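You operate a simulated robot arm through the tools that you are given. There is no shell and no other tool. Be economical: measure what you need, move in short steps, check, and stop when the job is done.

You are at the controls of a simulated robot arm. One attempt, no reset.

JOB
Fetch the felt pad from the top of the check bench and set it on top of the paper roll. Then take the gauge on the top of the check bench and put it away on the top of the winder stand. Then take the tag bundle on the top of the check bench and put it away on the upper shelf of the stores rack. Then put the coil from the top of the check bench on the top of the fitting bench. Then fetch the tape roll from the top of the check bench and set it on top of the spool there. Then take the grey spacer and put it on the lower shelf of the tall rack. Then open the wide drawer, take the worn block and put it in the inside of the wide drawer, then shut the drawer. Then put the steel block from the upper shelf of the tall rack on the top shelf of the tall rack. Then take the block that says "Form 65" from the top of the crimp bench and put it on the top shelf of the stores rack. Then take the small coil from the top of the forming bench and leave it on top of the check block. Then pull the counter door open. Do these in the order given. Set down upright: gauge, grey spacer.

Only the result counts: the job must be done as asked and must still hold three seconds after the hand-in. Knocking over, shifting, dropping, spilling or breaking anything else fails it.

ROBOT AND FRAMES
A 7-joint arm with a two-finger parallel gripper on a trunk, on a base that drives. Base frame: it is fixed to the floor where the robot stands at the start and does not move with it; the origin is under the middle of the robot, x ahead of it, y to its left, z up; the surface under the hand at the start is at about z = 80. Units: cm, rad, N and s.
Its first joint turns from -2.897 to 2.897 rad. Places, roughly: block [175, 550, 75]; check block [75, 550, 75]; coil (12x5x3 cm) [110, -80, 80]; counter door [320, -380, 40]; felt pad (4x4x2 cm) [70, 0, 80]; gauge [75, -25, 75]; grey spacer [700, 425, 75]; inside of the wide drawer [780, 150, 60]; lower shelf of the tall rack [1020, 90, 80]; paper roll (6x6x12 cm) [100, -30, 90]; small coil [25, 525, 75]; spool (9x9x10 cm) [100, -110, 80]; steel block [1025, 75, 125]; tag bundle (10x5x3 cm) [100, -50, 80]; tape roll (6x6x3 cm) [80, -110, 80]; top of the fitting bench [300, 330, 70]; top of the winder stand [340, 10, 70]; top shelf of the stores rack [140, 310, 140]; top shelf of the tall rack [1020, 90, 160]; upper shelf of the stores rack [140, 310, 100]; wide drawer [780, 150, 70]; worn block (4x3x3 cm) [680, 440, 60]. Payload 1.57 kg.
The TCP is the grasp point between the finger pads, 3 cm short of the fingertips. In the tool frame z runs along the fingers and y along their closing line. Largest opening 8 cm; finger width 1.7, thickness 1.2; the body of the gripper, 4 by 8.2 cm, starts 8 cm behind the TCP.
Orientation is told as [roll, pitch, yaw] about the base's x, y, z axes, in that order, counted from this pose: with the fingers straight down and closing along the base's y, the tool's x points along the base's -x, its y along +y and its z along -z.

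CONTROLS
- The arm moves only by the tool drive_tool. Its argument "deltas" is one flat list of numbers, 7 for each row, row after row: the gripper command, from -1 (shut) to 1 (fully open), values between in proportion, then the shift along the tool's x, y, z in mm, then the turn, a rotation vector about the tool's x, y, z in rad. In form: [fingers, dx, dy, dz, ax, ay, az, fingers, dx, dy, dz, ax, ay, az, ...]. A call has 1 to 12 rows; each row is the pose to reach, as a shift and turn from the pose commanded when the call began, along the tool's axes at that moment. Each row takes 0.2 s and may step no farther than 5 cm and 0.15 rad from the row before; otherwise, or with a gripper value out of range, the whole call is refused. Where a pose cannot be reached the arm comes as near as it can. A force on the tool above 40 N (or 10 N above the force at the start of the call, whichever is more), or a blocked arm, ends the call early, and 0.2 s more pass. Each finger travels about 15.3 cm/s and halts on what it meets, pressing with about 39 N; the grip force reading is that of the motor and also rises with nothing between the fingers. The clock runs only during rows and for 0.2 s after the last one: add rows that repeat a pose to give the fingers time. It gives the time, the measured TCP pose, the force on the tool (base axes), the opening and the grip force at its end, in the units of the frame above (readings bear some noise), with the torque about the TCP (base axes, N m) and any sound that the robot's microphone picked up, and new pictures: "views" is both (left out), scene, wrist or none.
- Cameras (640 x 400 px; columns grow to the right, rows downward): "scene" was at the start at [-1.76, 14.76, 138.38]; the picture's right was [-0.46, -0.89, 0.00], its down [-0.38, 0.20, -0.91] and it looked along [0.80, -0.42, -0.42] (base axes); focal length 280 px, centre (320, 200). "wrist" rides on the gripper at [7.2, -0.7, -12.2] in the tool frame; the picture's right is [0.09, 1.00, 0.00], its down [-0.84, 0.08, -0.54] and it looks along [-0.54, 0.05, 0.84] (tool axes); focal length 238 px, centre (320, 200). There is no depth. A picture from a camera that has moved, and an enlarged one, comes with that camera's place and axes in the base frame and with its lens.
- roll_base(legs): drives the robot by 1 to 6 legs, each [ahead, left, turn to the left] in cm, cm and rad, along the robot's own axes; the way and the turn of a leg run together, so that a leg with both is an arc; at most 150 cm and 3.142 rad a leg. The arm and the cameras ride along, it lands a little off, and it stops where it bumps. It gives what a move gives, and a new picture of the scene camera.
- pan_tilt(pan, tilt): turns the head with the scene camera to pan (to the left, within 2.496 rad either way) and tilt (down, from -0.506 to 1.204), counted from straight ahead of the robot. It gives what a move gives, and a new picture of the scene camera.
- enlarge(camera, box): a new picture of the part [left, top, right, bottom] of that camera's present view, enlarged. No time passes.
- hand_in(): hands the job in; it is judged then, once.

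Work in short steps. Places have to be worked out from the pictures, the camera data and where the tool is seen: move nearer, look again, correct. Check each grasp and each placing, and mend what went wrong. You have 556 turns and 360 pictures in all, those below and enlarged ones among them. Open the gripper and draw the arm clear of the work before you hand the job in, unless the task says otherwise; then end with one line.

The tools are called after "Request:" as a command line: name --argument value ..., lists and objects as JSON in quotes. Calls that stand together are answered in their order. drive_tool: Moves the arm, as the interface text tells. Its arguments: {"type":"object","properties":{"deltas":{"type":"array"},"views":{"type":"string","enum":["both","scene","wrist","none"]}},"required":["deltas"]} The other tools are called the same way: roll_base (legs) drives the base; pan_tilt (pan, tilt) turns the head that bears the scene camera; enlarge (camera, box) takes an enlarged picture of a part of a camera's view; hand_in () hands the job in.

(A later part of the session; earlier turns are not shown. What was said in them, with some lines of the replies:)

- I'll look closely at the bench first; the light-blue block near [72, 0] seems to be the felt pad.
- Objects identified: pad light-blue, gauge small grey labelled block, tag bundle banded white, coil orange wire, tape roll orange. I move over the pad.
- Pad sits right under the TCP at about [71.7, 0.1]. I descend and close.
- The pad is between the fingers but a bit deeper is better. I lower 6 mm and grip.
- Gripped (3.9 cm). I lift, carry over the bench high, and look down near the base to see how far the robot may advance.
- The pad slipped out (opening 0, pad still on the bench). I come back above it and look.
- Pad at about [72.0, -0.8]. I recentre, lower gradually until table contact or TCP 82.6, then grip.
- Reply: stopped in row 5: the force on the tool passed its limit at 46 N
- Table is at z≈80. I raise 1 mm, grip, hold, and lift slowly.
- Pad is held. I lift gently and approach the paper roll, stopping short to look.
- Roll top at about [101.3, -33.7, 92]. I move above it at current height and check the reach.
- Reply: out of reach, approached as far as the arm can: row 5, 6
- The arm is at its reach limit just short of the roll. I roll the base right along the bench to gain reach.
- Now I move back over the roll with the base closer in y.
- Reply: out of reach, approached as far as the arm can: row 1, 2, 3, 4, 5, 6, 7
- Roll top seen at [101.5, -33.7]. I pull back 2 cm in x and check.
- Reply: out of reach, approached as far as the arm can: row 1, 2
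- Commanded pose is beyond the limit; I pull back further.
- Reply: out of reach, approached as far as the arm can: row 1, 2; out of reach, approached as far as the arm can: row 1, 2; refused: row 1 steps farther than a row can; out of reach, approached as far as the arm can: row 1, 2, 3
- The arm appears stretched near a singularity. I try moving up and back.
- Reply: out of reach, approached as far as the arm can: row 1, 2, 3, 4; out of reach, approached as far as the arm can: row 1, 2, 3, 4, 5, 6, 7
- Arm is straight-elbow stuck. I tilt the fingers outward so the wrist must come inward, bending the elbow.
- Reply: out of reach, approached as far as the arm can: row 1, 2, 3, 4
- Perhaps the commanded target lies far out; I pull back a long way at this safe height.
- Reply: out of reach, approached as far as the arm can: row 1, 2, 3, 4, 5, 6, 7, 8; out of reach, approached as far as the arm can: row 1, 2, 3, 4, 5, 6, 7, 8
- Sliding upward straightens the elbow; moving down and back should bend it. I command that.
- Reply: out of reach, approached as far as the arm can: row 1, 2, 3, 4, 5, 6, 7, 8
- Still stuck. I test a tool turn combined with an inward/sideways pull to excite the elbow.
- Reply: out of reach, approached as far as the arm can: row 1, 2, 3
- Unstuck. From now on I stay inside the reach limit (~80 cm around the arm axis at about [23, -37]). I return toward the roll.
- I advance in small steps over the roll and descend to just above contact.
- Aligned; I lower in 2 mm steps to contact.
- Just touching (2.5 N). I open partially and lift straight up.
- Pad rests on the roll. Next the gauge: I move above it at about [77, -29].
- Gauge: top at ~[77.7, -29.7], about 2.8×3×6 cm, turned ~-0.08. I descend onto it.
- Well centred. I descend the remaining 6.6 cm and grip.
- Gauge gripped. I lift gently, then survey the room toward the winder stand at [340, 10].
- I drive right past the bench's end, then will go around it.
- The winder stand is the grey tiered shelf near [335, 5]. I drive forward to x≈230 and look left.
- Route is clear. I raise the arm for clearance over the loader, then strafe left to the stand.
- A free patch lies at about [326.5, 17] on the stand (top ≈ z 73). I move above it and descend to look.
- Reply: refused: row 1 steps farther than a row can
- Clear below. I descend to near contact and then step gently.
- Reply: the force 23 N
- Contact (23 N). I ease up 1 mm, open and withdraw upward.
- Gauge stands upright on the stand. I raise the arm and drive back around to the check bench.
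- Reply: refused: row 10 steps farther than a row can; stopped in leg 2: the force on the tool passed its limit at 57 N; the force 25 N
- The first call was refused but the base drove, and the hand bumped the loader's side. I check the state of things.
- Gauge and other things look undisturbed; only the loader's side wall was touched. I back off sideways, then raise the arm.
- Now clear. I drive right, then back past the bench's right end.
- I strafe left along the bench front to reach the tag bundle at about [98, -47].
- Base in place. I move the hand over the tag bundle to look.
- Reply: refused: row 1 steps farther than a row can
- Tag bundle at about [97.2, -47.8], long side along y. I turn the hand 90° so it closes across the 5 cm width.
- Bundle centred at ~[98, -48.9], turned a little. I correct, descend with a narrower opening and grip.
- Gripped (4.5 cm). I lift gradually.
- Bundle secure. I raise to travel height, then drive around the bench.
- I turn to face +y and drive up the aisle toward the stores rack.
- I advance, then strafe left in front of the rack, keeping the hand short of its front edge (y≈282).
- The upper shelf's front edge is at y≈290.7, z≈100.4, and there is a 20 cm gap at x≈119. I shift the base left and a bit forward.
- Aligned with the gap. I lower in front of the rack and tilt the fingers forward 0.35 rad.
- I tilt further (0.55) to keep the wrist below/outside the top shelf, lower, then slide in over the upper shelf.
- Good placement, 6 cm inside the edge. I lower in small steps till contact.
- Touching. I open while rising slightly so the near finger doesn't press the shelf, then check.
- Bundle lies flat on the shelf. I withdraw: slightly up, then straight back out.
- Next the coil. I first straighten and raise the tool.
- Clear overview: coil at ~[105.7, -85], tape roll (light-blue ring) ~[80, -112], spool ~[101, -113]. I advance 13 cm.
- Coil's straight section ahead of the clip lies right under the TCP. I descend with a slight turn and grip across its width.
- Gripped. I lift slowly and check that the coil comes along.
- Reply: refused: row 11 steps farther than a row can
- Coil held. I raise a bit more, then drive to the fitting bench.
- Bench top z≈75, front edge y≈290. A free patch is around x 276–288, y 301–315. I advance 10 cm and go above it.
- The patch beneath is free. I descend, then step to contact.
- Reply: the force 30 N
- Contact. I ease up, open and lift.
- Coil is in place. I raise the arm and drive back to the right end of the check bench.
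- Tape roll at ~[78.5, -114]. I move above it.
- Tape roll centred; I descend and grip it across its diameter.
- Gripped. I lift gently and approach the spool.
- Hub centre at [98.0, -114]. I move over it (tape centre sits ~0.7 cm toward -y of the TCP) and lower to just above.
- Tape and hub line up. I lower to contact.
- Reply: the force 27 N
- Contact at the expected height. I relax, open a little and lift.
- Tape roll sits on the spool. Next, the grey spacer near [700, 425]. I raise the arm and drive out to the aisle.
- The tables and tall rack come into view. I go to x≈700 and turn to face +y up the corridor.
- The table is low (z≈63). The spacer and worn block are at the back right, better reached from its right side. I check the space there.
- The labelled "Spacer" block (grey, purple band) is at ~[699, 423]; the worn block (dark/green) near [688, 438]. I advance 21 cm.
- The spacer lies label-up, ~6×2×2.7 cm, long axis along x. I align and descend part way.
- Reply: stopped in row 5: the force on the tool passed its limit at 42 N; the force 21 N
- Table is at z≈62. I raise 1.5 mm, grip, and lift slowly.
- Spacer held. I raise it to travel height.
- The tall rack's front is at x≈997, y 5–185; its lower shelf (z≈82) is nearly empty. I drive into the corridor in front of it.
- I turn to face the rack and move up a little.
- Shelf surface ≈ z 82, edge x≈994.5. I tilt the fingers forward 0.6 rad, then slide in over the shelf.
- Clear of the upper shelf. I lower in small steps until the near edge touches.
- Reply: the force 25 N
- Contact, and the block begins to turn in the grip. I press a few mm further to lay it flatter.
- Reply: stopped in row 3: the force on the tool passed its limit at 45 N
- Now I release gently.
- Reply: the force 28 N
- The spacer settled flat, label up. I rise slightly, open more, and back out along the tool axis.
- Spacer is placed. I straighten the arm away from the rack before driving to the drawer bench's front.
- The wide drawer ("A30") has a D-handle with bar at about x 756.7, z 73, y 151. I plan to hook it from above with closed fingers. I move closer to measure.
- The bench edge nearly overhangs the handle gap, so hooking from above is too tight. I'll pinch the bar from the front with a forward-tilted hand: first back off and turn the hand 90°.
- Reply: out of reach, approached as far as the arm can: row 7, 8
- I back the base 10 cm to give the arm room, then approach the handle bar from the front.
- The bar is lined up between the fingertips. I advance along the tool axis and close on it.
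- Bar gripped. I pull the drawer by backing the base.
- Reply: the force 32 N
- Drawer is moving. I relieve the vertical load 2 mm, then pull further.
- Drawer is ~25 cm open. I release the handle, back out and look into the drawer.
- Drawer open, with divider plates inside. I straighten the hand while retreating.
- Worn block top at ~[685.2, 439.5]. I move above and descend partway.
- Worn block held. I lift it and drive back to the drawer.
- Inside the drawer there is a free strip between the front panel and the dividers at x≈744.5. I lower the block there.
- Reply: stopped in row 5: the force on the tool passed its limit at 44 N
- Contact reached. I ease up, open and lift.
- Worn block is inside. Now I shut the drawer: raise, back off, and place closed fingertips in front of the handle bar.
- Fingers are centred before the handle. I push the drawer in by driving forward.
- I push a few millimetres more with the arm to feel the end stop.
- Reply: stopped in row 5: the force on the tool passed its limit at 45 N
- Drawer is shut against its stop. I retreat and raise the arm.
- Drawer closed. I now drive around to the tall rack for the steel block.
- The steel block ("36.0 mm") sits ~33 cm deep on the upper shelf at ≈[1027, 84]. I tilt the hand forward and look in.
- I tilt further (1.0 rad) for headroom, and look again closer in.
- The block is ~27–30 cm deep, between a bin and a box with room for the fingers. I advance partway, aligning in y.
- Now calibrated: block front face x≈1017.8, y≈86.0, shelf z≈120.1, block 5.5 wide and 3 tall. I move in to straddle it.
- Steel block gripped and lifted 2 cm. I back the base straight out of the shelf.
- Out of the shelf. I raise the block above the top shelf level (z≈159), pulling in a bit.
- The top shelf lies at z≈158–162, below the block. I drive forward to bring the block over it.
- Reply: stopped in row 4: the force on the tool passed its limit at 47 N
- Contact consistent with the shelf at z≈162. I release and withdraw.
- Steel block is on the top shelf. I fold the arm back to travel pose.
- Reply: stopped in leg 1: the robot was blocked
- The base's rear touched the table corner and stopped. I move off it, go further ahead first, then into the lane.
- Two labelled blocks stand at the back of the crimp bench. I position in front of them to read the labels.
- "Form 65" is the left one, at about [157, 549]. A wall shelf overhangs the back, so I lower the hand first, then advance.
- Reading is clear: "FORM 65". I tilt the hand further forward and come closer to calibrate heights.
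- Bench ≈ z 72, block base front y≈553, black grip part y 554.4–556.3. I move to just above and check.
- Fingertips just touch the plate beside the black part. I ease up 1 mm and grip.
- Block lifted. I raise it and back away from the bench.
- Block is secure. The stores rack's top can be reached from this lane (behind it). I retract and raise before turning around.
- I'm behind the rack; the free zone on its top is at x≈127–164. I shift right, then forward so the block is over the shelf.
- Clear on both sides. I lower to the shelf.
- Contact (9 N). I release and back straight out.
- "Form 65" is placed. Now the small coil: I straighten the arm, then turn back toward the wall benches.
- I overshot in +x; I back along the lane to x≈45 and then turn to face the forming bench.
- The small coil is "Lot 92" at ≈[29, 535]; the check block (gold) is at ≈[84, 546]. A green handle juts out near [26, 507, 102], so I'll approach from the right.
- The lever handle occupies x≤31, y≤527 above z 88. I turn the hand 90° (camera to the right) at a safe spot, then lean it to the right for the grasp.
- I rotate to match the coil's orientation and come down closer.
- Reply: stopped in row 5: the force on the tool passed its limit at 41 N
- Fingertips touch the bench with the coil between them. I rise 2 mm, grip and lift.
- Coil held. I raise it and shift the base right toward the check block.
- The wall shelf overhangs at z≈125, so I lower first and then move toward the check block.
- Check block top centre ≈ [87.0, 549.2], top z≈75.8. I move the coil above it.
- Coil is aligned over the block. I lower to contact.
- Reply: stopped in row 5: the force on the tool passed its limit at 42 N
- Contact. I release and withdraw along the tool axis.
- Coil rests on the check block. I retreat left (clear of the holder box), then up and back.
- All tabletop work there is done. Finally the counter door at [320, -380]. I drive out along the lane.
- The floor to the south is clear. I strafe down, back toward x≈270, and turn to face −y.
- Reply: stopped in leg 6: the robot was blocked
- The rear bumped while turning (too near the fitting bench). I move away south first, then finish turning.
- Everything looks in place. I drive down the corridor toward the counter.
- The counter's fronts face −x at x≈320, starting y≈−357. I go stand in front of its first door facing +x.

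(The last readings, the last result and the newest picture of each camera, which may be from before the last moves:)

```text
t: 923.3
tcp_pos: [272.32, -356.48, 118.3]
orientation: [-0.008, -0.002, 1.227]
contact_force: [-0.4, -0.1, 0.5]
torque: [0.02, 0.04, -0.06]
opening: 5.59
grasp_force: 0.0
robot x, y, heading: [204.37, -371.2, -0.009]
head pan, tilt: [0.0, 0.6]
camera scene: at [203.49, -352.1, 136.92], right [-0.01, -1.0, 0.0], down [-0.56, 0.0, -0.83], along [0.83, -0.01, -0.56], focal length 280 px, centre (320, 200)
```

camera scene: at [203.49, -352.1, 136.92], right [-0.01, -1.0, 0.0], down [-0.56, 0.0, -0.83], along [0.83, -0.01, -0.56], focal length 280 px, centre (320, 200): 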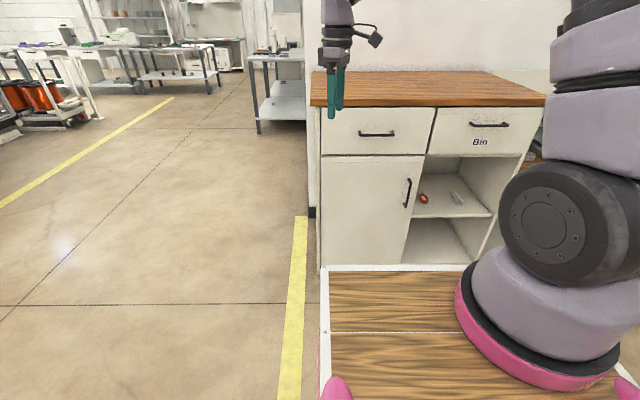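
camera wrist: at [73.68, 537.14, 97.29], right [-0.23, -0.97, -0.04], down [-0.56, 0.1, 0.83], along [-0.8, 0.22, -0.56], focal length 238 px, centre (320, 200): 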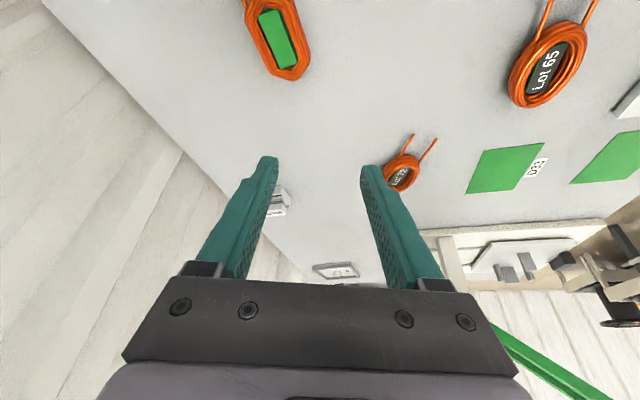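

The door's vertical handle is at ≈[316, −395, z 57–72], hinge on the left (y≈−354). I set the hand to point forward.

Request:
drive_tool --deltas '[0.4, 0, 0, 0, 0, 0, 0.14, 0.4, 0, 0, 0, 0, 0, 0.28, 0.4, 0, 0, 0, 0, 0, 0.42, 0.4, 0, 0, 0, 0, 0, 0.56, 0.4, 0, 0, 0, 0, 0, 0.7, 0.4, 0, 0, 0, 0, 0, 0.84, 0.4, 0, 0, 0, 0, 0, 0.98, 0.4, 0, 0, 0, 0, 0, 1.12, 0.4, 0, 0, 0, 0, 0, 1.23]' --views "none"

```text
t: 925.3
tcp_pos: [272.25, -356.44, 118.32]
orientation: [0.001, -0.008, -0.006]
contact_force: [-0.2, 0.2, 1.0]
torque: [0.01, -0.02, 0.0]
opening: 5.6
grasp_force: 0.0
robot x, y, heading: [204.19, -370.94, -0.011]
head pan, tilt: [0.0, 0.6]
```

Request:
roll_base --legs '[[0, -13, 0.011]]'

Request:
drive_tool --deltas '[0.3, -20, -22, 32, 0, -0.085, 0, 0.3, -40, -44, 64, 0, -0.17, 0, 0.3, -60, -66, 96, 0, -0.255, 0, 0.3, -80, -88, 128, 0, -0.34, 0, 0.3, -100, -110, 160, 0, -0.425, 0, 0.3, -120, -132, 192, 0, -0.51, 0, 0.3, -140, -154, 224, 0, -0.6, 0, 0.3, -160, -176, 256, 0, -0.68, 0, 0.3, -180, -198, 288, 0, -0.76, 0, 0.3, -200, -220, 320, 0, -0.84, 0, 0.3, -220, -242, 350, 0, -0.92, 0, 0.3, -235, -260, 380, 0, -1.0, 0]'

```text
t: 926.6
tcp_pos: [271.93, -369.1, 118.37]
orientation: [0.0, -0.007, 0.009]
contact_force: [0.7, -0.5, 0.9]
torque: [-0.01, -0.01, 0.04]
opening: 5.61
grasp_force: 0.0
robot x, y, heading: [203.98, -384.67, 0.002]
head pan, tilt: [0.0, 0.6]
camera scene: at [203.24, -365.49, 136.91], right [0.0, -1.0, 0.0], down [-0.56, 0.0, -0.83], along [0.83, 0.0, -0.56], focal length 280 px, centre (320, 200)
```

scene: 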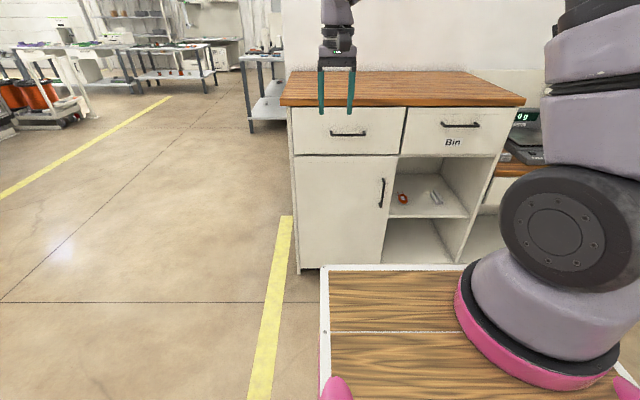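

```text
t: 929.2
tcp_pos: [295.98, -394.79, 80.48]
orientation: [0.001, -1.008, 0.007]
contact_force: [0.1, 1.0, 0.9]
torque: [0.0, 0.04, -0.04]
opening: 5.21
grasp_force: 0.0
robot x, y, heading: [204.7, -384.6, -0.001]
head pan, tilt: [0.0, 0.6]
camera scene: at [203.19, -365.46, 136.91], right [0.0, -1.0, 0.0], down [-0.56, 0.0, -0.83], along [0.83, 0.0, -0.56], focal length 280 px, centre (320, 200)
camera wrist: at [281.71, -395.65, 80.84], right [-0.06, 1.0, -0.08], down [-0.01, 0.08, 1.0], along [1.0, 0.06, 0.01], focal length 238 px, centre (320, 200)
```

scene: 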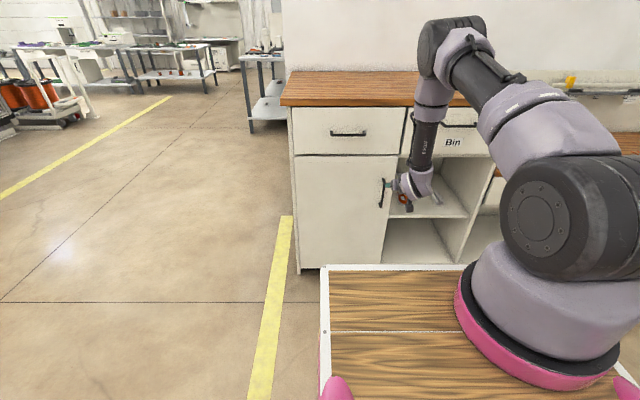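
wrist: 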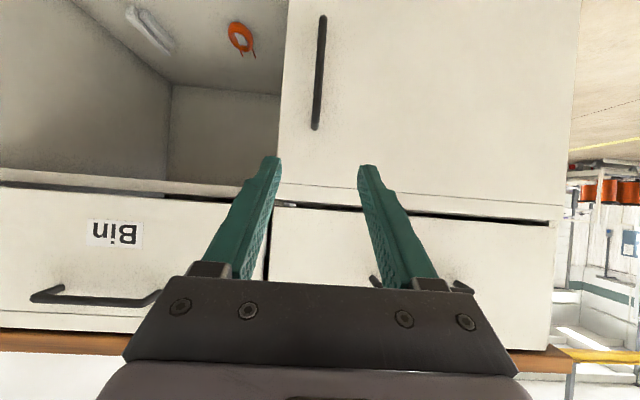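

Handle is straight ahead, slightly lower. I lower and advance so the bar passes between the fingers.

Request:
drive_tool --deltas '[0.2, 38, -1, 24, 0, 0, 0, 0.2, 76, -2, 48, 0, 0, 0, 0.2, 114, -3, 72, 0, 0, 0, 0.2, 92, -3, 106, 0, 0, 0, 0.2, 70, -3, 140, 0, 0, 0, 0.2, 50, -3, 172, 0, 0, 0]' --views "wrist"

```text
t: 930.6
tcp_pos: [307.61, -394.89, 67.07]
orientation: [-0.002, -1.006, 0.009]
contact_force: [0.2, -0.2, -0.4]
torque: [-0.02, 0.02, 0.0]
opening: 4.79
grasp_force: 0.1
robot x, y, heading: [204.47, -384.63, 0.0]
head pan, tilt: [0.0, 0.6]
camera wrist: at [293.32, -395.69, 67.58], right [-0.06, 1.0, -0.08], down [-0.01, 0.08, 1.0], along [1.0, 0.06, 0.01], focal length 238 px, centre (320, 200)
```

wrist: 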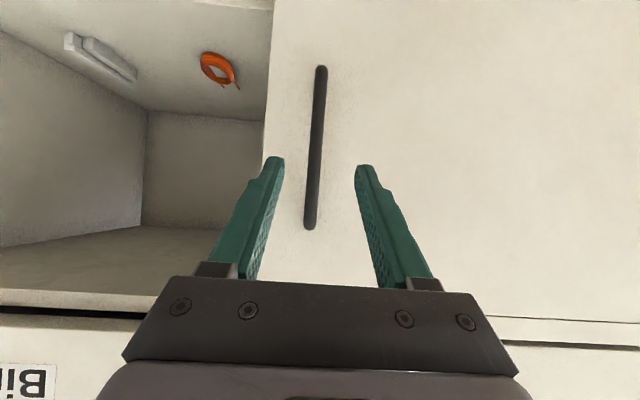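

I roll forward 8 cm to keep the arm within reach, bringing the fingers around the bar.

Request:
roll_base --legs '[[7.5, 0, 0]]'

Request:
drive_tool --deltas '[0.2, -3, 0, 5, 0, 0, 0, 0.2, -8, 0, 13, 0, 0, 0]' --views "wrist"

```text
t: 931.6
tcp_pos: [315.06, -394.76, 66.99]
orientation: [0.0, -1.007, 0.009]
contact_force: [-0.5, -0.3, 0.0]
torque: [0.0, -0.01, -0.03]
opening: 4.8
grasp_force: 0.1
robot x, y, heading: [211.92, -384.47, 0.001]
head pan, tilt: [0.0, 0.6]
camera scene: at [210.79, -365.47, 136.91], right [0.0, -1.0, 0.0], down [-0.57, 0.0, -0.83], along [0.82, 0.0, -0.57], focal length 280 px, centre (320, 200)
```

scene: 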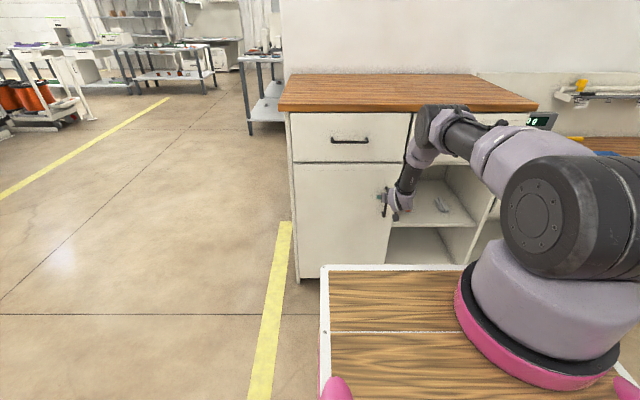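

```text
t: 932.1
tcp_pos: [315.53, -394.88, 66.61]
orientation: [0.0, -0.997, 0.007]
contact_force: [-8.7, -0.7, 2.2]
torque: [-0.11, 0.01, -0.26]
opening: 4.76
grasp_force: 0.0
robot x, y, heading: [211.9, -384.25, 0.003]
head pan, tilt: [0.0, 0.6]
stopped in row 2: the force on the tool passed its limit at 103 N (the readings are from after the stop); the commanded pose is now the measured one
camera wrist: at [301.22, -395.61, 67.24], right [-0.06, 1.0, -0.08], down [0.0, 0.08, 1.0], along [1.0, 0.06, 0.0], focal length 238 px, centre (320, 200)
```

wrist: 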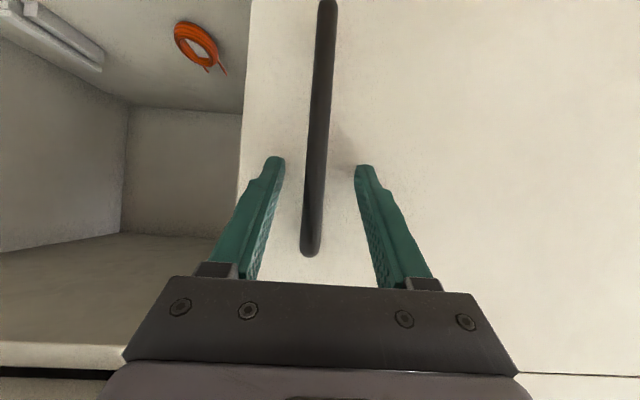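

The tips touched the door face; the bar is between the fingers. I back off slightly and close on the bar.

Request:
drive_tool --deltas '[0.2, 2, 0, -5, 0, 0, 0, -0.3, 2, 0, -5, 0, 0, 0, -1, 2, 0, -5, 0, 0, 0, -1, 2, 0, -5, 0, 0, 0, -1, 2, 0, -5, 0, 0, 0]' --views "wrist"

```text
t: 933.3
tcp_pos: [315.06, -395.25, 66.65]
orientation: [0.0, -0.998, 0.004]
contact_force: [-1.1, -27.3, 3.2]
torque: [0.07, -0.06, -0.02]
opening: 1.2
grasp_force: 29.1
robot x, y, heading: [212.19, -384.8, 0.006]
head pan, tilt: [0.0, 0.6]
camera wrist: at [300.8, -395.92, 67.35], right [-0.05, 1.0, -0.08], down [0.0, 0.08, 1.0], along [1.0, 0.05, 0.0], focal length 238 px, centre (320, 200)
```

wrist: 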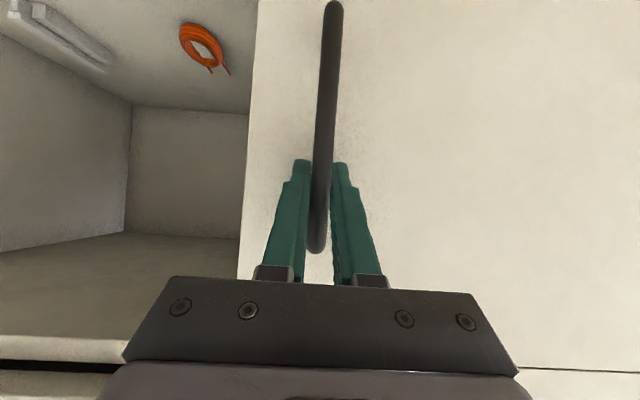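

Request:
drive_tool --deltas '[-1, 0, -2, 0, 0, 0, 0, -1, 0, -3, 0, 0, 0, 0, -1, 0, -3, 0, 0, 0, 0]' --views "none"

```text
t: 934.1
tcp_pos: [315.11, -395.2, 66.73]
orientation: [0.003, -0.999, 0.004]
contact_force: [-3.0, -27.4, 2.7]
torque: [-0.04, -0.41, 0.08]
opening: 1.18
grasp_force: 28.9
robot x, y, heading: [212.1, -384.58, -0.002]
head pan, tilt: [0.0, 0.6]
```

Gripped. I begin pulling the door along its arc with small base moves.

Request:
roll_base --legs '[[-4.1, 0.5, 0], [-4, 0.9, 0]]'

```text
t: 935.5
tcp_pos: [306.93, -393.66, 66.81]
orientation: [0.002, -0.998, 0.006]
contact_force: [-5.7, -20.8, 3.7]
torque: [-0.01, 0.05, 0.0]
opening: 1.16
grasp_force: 29.3
robot x, y, heading: [203.93, -383.03, 0.002]
head pan, tilt: [0.0, 0.6]
camera scene: at [202.63, -364.14, 136.92], right [0.0, -1.0, 0.0], down [-0.56, 0.0, -0.83], along [0.83, 0.0, -0.56], focal length 280 px, centre (320, 200)
```

scene: 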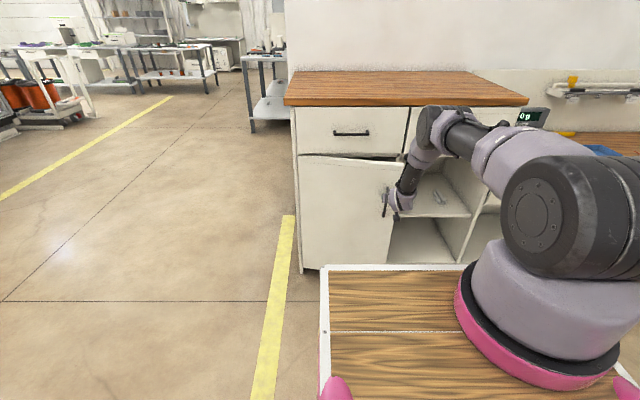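

Door is opening. I continue along the arc.

Request:
roll_base --legs '[[-3.9, 1.3, 0], [-3.7, 1.7, 0], [-3.5, 2.1, 0]]'

```text
t: 937.3
tcp_pos: [295.88, -388.72, 66.83]
orientation: [0.002, -0.998, 0.006]
contact_force: [-0.7, -3.3, 1.4]
torque: [-0.06, -0.18, -0.07]
opening: 1.17
grasp_force: 29.2
robot x, y, heading: [192.61, -378.12, 0.005]
head pan, tilt: [0.0, 0.6]
camera scene: at [191.55, -359.14, 136.91], right [0.0, -1.0, 0.0], down [-0.56, 0.0, -0.83], along [0.83, 0.0, -0.56], focal length 280 px, centre (320, 200)
```

scene: 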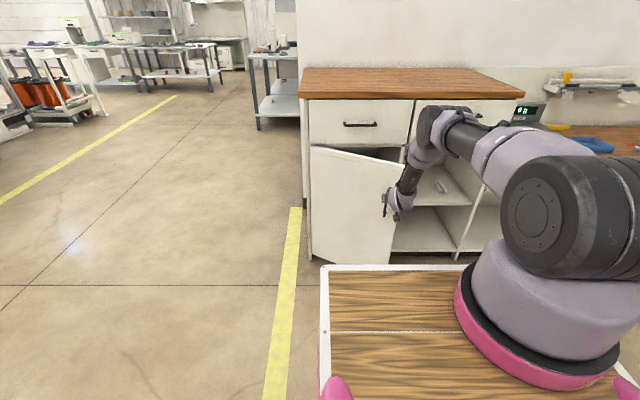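

Request:
roll_base --legs '[[-3.3, 2.4, 0], [-3.05, 2.75, 0], [-2.8, 3.0, 0]]'

Request:
roll_base --legs '[[-2.45, 3.3, 0], [-2.1, 3.5, 0]]'

```text
t: 939.2
tcp_pos: [286.65, -380.52, 66.7]
orientation: [0.002, -0.998, 0.006]
contact_force: [9.6, 7.9, -4.4]
torque: [-0.07, -0.1, -0.03]
opening: 1.19
grasp_force: 29.4
robot x, y, heading: [183.5, -369.76, 0.0]
head pan, tilt: [0.0, 0.6]
camera scene: at [182.34, -350.92, 136.91], right [0.0, -1.0, 0.0], down [-0.57, 0.0, -0.82], along [0.82, 0.0, -0.57], focal length 280 px, centre (320, 200)
```

scene: 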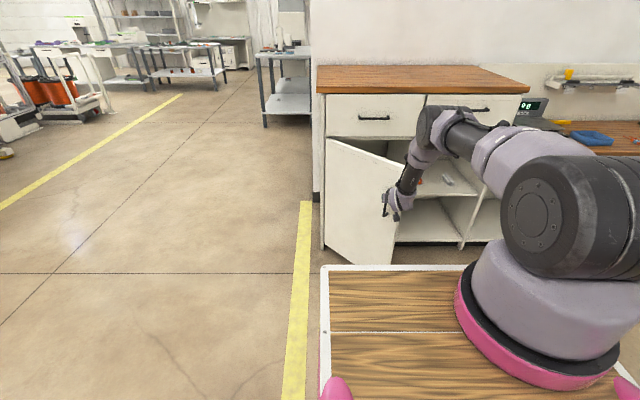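

```text
t: 940.6
tcp_pos: [281.81, -373.63, 66.65]
orientation: [0.002, -0.998, 0.004]
contact_force: [-1.8, -0.8, -2.8]
torque: [0.0, -0.19, -0.06]
opening: 1.2
grasp_force: 28.9
robot x, y, heading: [178.38, -362.67, -0.003]
head pan, tilt: [0.0, 0.6]
camera scene: at [177.62, -344.0, 136.91], right [0.0, -1.0, 0.0], down [-0.57, 0.0, -0.82], along [0.82, 0.0, -0.57], focal length 280 px, centre (320, 200)
```

scene: 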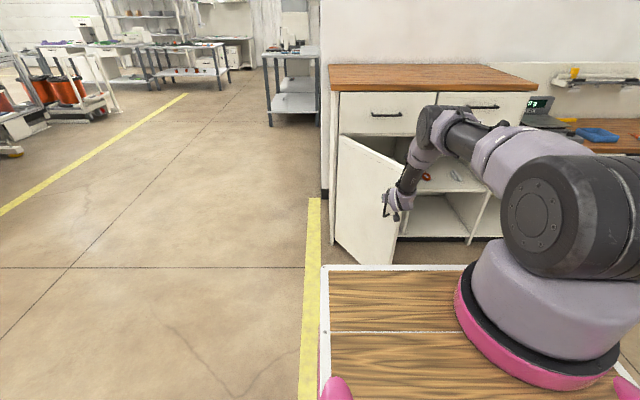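

Request:
roll_base --legs '[[-1.75, 3.7, 0], [-1.35, 3.85, 0]]'

Request:
roll_base --legs '[[-1.0, 3.95, 0]]'

```text
t: 942.0
tcp_pos: [278.77, -365.93, 66.75]
orientation: [0.003, -0.997, 0.005]
contact_force: [-5.5, -2.2, -0.7]
torque: [-0.05, -0.32, -0.03]
opening: 1.17
grasp_force: 29.2
robot x, y, heading: [175.54, -355.08, 0.002]
head pan, tilt: [0.0, 0.6]
camera scene: at [174.42, -336.4, 136.91], right [0.0, -1.0, 0.0], down [-0.56, 0.0, -0.83], along [0.83, 0.0, -0.56], focal length 280 px, centre (320, 200)
```

scene: 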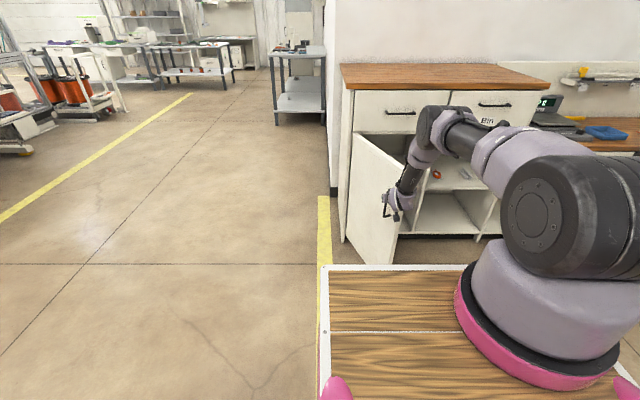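

```text
t: 942.8
tcp_pos: [277.8, -362.09, 66.81]
orientation: [0.004, -0.998, 0.005]
contact_force: [5.6, 1.2, -1.5]
torque: [-0.05, -0.19, -0.06]
opening: 1.19
grasp_force: 29.4
robot x, y, heading: [174.44, -351.44, 0.001]
head pan, tilt: [0.0, 0.6]
camera scene: at [173.41, -332.48, 136.91], right [0.0, -1.0, 0.0], down [-0.57, 0.0, -0.82], along [0.82, 0.0, -0.57], focal length 280 px, centre (320, 200)
```

scene: 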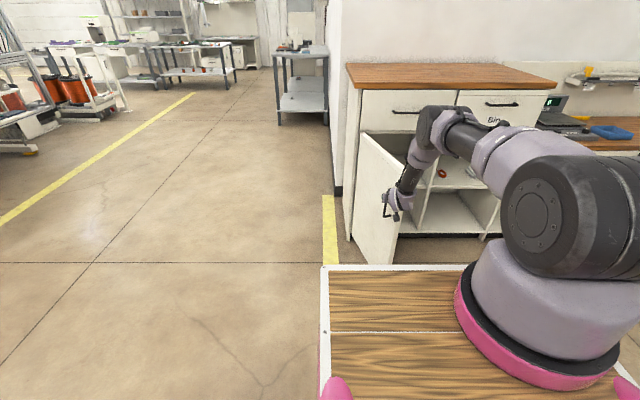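

Door is about 75° open. I release the handle and back away.

Request:
drive_tool --deltas '[-0.6, 0, 0, 0, 0, 0, 0, -0.35, 0, 0, 0, 0, 0, 0, -0.35, 0, 0, -15, 0, 0, 0, -0.35, 0, 0, -40, 0, 0, 0, -0.35, 0, 0, -70, 0, 0, 0]' --views "wrist"

Request:
roll_base --legs '[[-30, 0, 0]]'

```text
t: 944.0
tcp_pos: [271.97, -362.17, 70.5]
orientation: [0.003, -0.999, 0.005]
contact_force: [0.7, 0.0, 0.5]
torque: [-0.04, -0.07, 0.03]
opening: 2.62
grasp_force: 0.0
robot x, y, heading: [174.64, -351.24, 0.002]
head pan, tilt: [0.0, 0.6]
camera wrist: at [257.65, -362.91, 71.15], right [-0.06, 1.0, -0.08], down [0.0, 0.08, 1.0], along [1.0, 0.06, 0.0], focal length 238 px, centre (320, 200)
```

wrist: 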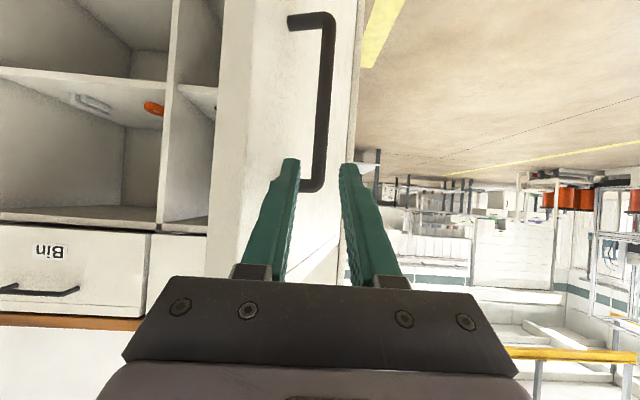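

```text
t: 946.1
tcp_pos: [241.79, -362.72, 70.51]
orientation: [0.001, -0.998, -0.002]
contact_force: [1.0, 0.0, -0.4]
torque: [0.0, -0.01, 0.02]
opening: 2.59
grasp_force: 0.1
robot x, y, heading: [144.53, -351.84, -0.006]
head pan, tilt: [0.0, 0.6]
camera scene: at [143.4, -332.48, 136.91], right [0.0, -1.0, 0.0], down [-0.56, 0.0, -0.83], along [0.83, 0.0, -0.56], focal length 280 px, centre (320, 200)
```

scene: 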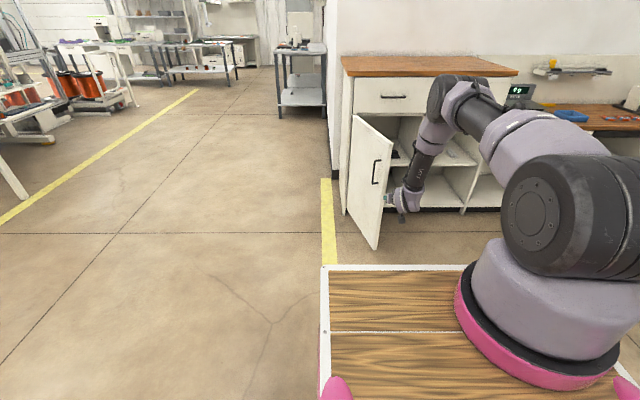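

The counter door stands open. I open the gripper and draw the arm up clear of the work.

Request:
drive_tool --deltas '[0.3, -10, 0, -40, 0, 0.1, 0, 0.8, -30, 0, -80, 0, 0.2, 0, 1, -55, 0, -115, 0, 0.32, 0, 1, -80, 0, -150, 0, 0.44, 0, 1, -105, 0, -185, 0, 0.56, 0, 1, -130, 0, -220, 0, 0.68, 0, 1, -155, 0, -250, 0, 0.8, 0, 1, -180, 0, -280, 0, 0.9, 0]' --views "scene"

```text
t: 947.9
tcp_pos: [228.23, -362.47, 100.52]
orientation: [0.0, -0.097, 0.002]
contact_force: [0.5, 0.3, -1.1]
torque: [0.02, -0.01, -0.01]
opening: 8.01
grasp_force: 0.0
robot x, y, heading: [144.43, -351.4, -0.001]
head pan, tilt: [0.0, 0.6]
camera scene: at [143.43, -332.49, 136.91], right [0.0, -1.0, 0.0], down [-0.57, 0.0, -0.82], along [0.82, 0.0, -0.57], focal length 280 px, centre (320, 200)
```

scene: 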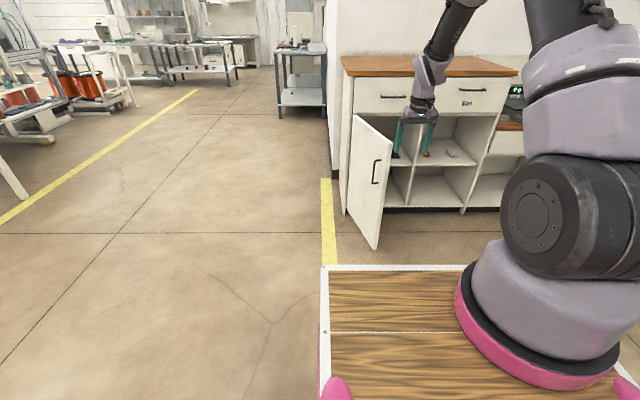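

Door open, gripper empty and clear. I hand the job in.

Request:
hand_in

```text
The job is handed in.
```

I carried out all eleven tasks in the order given and handed the job in with the gripper open and the arm clear. During the drives the hand bumped the loader's side (57 N), and the base bumped the spacer table and something by the fitting bench. I saw no displaced items afterwards, but I made no full re-check.
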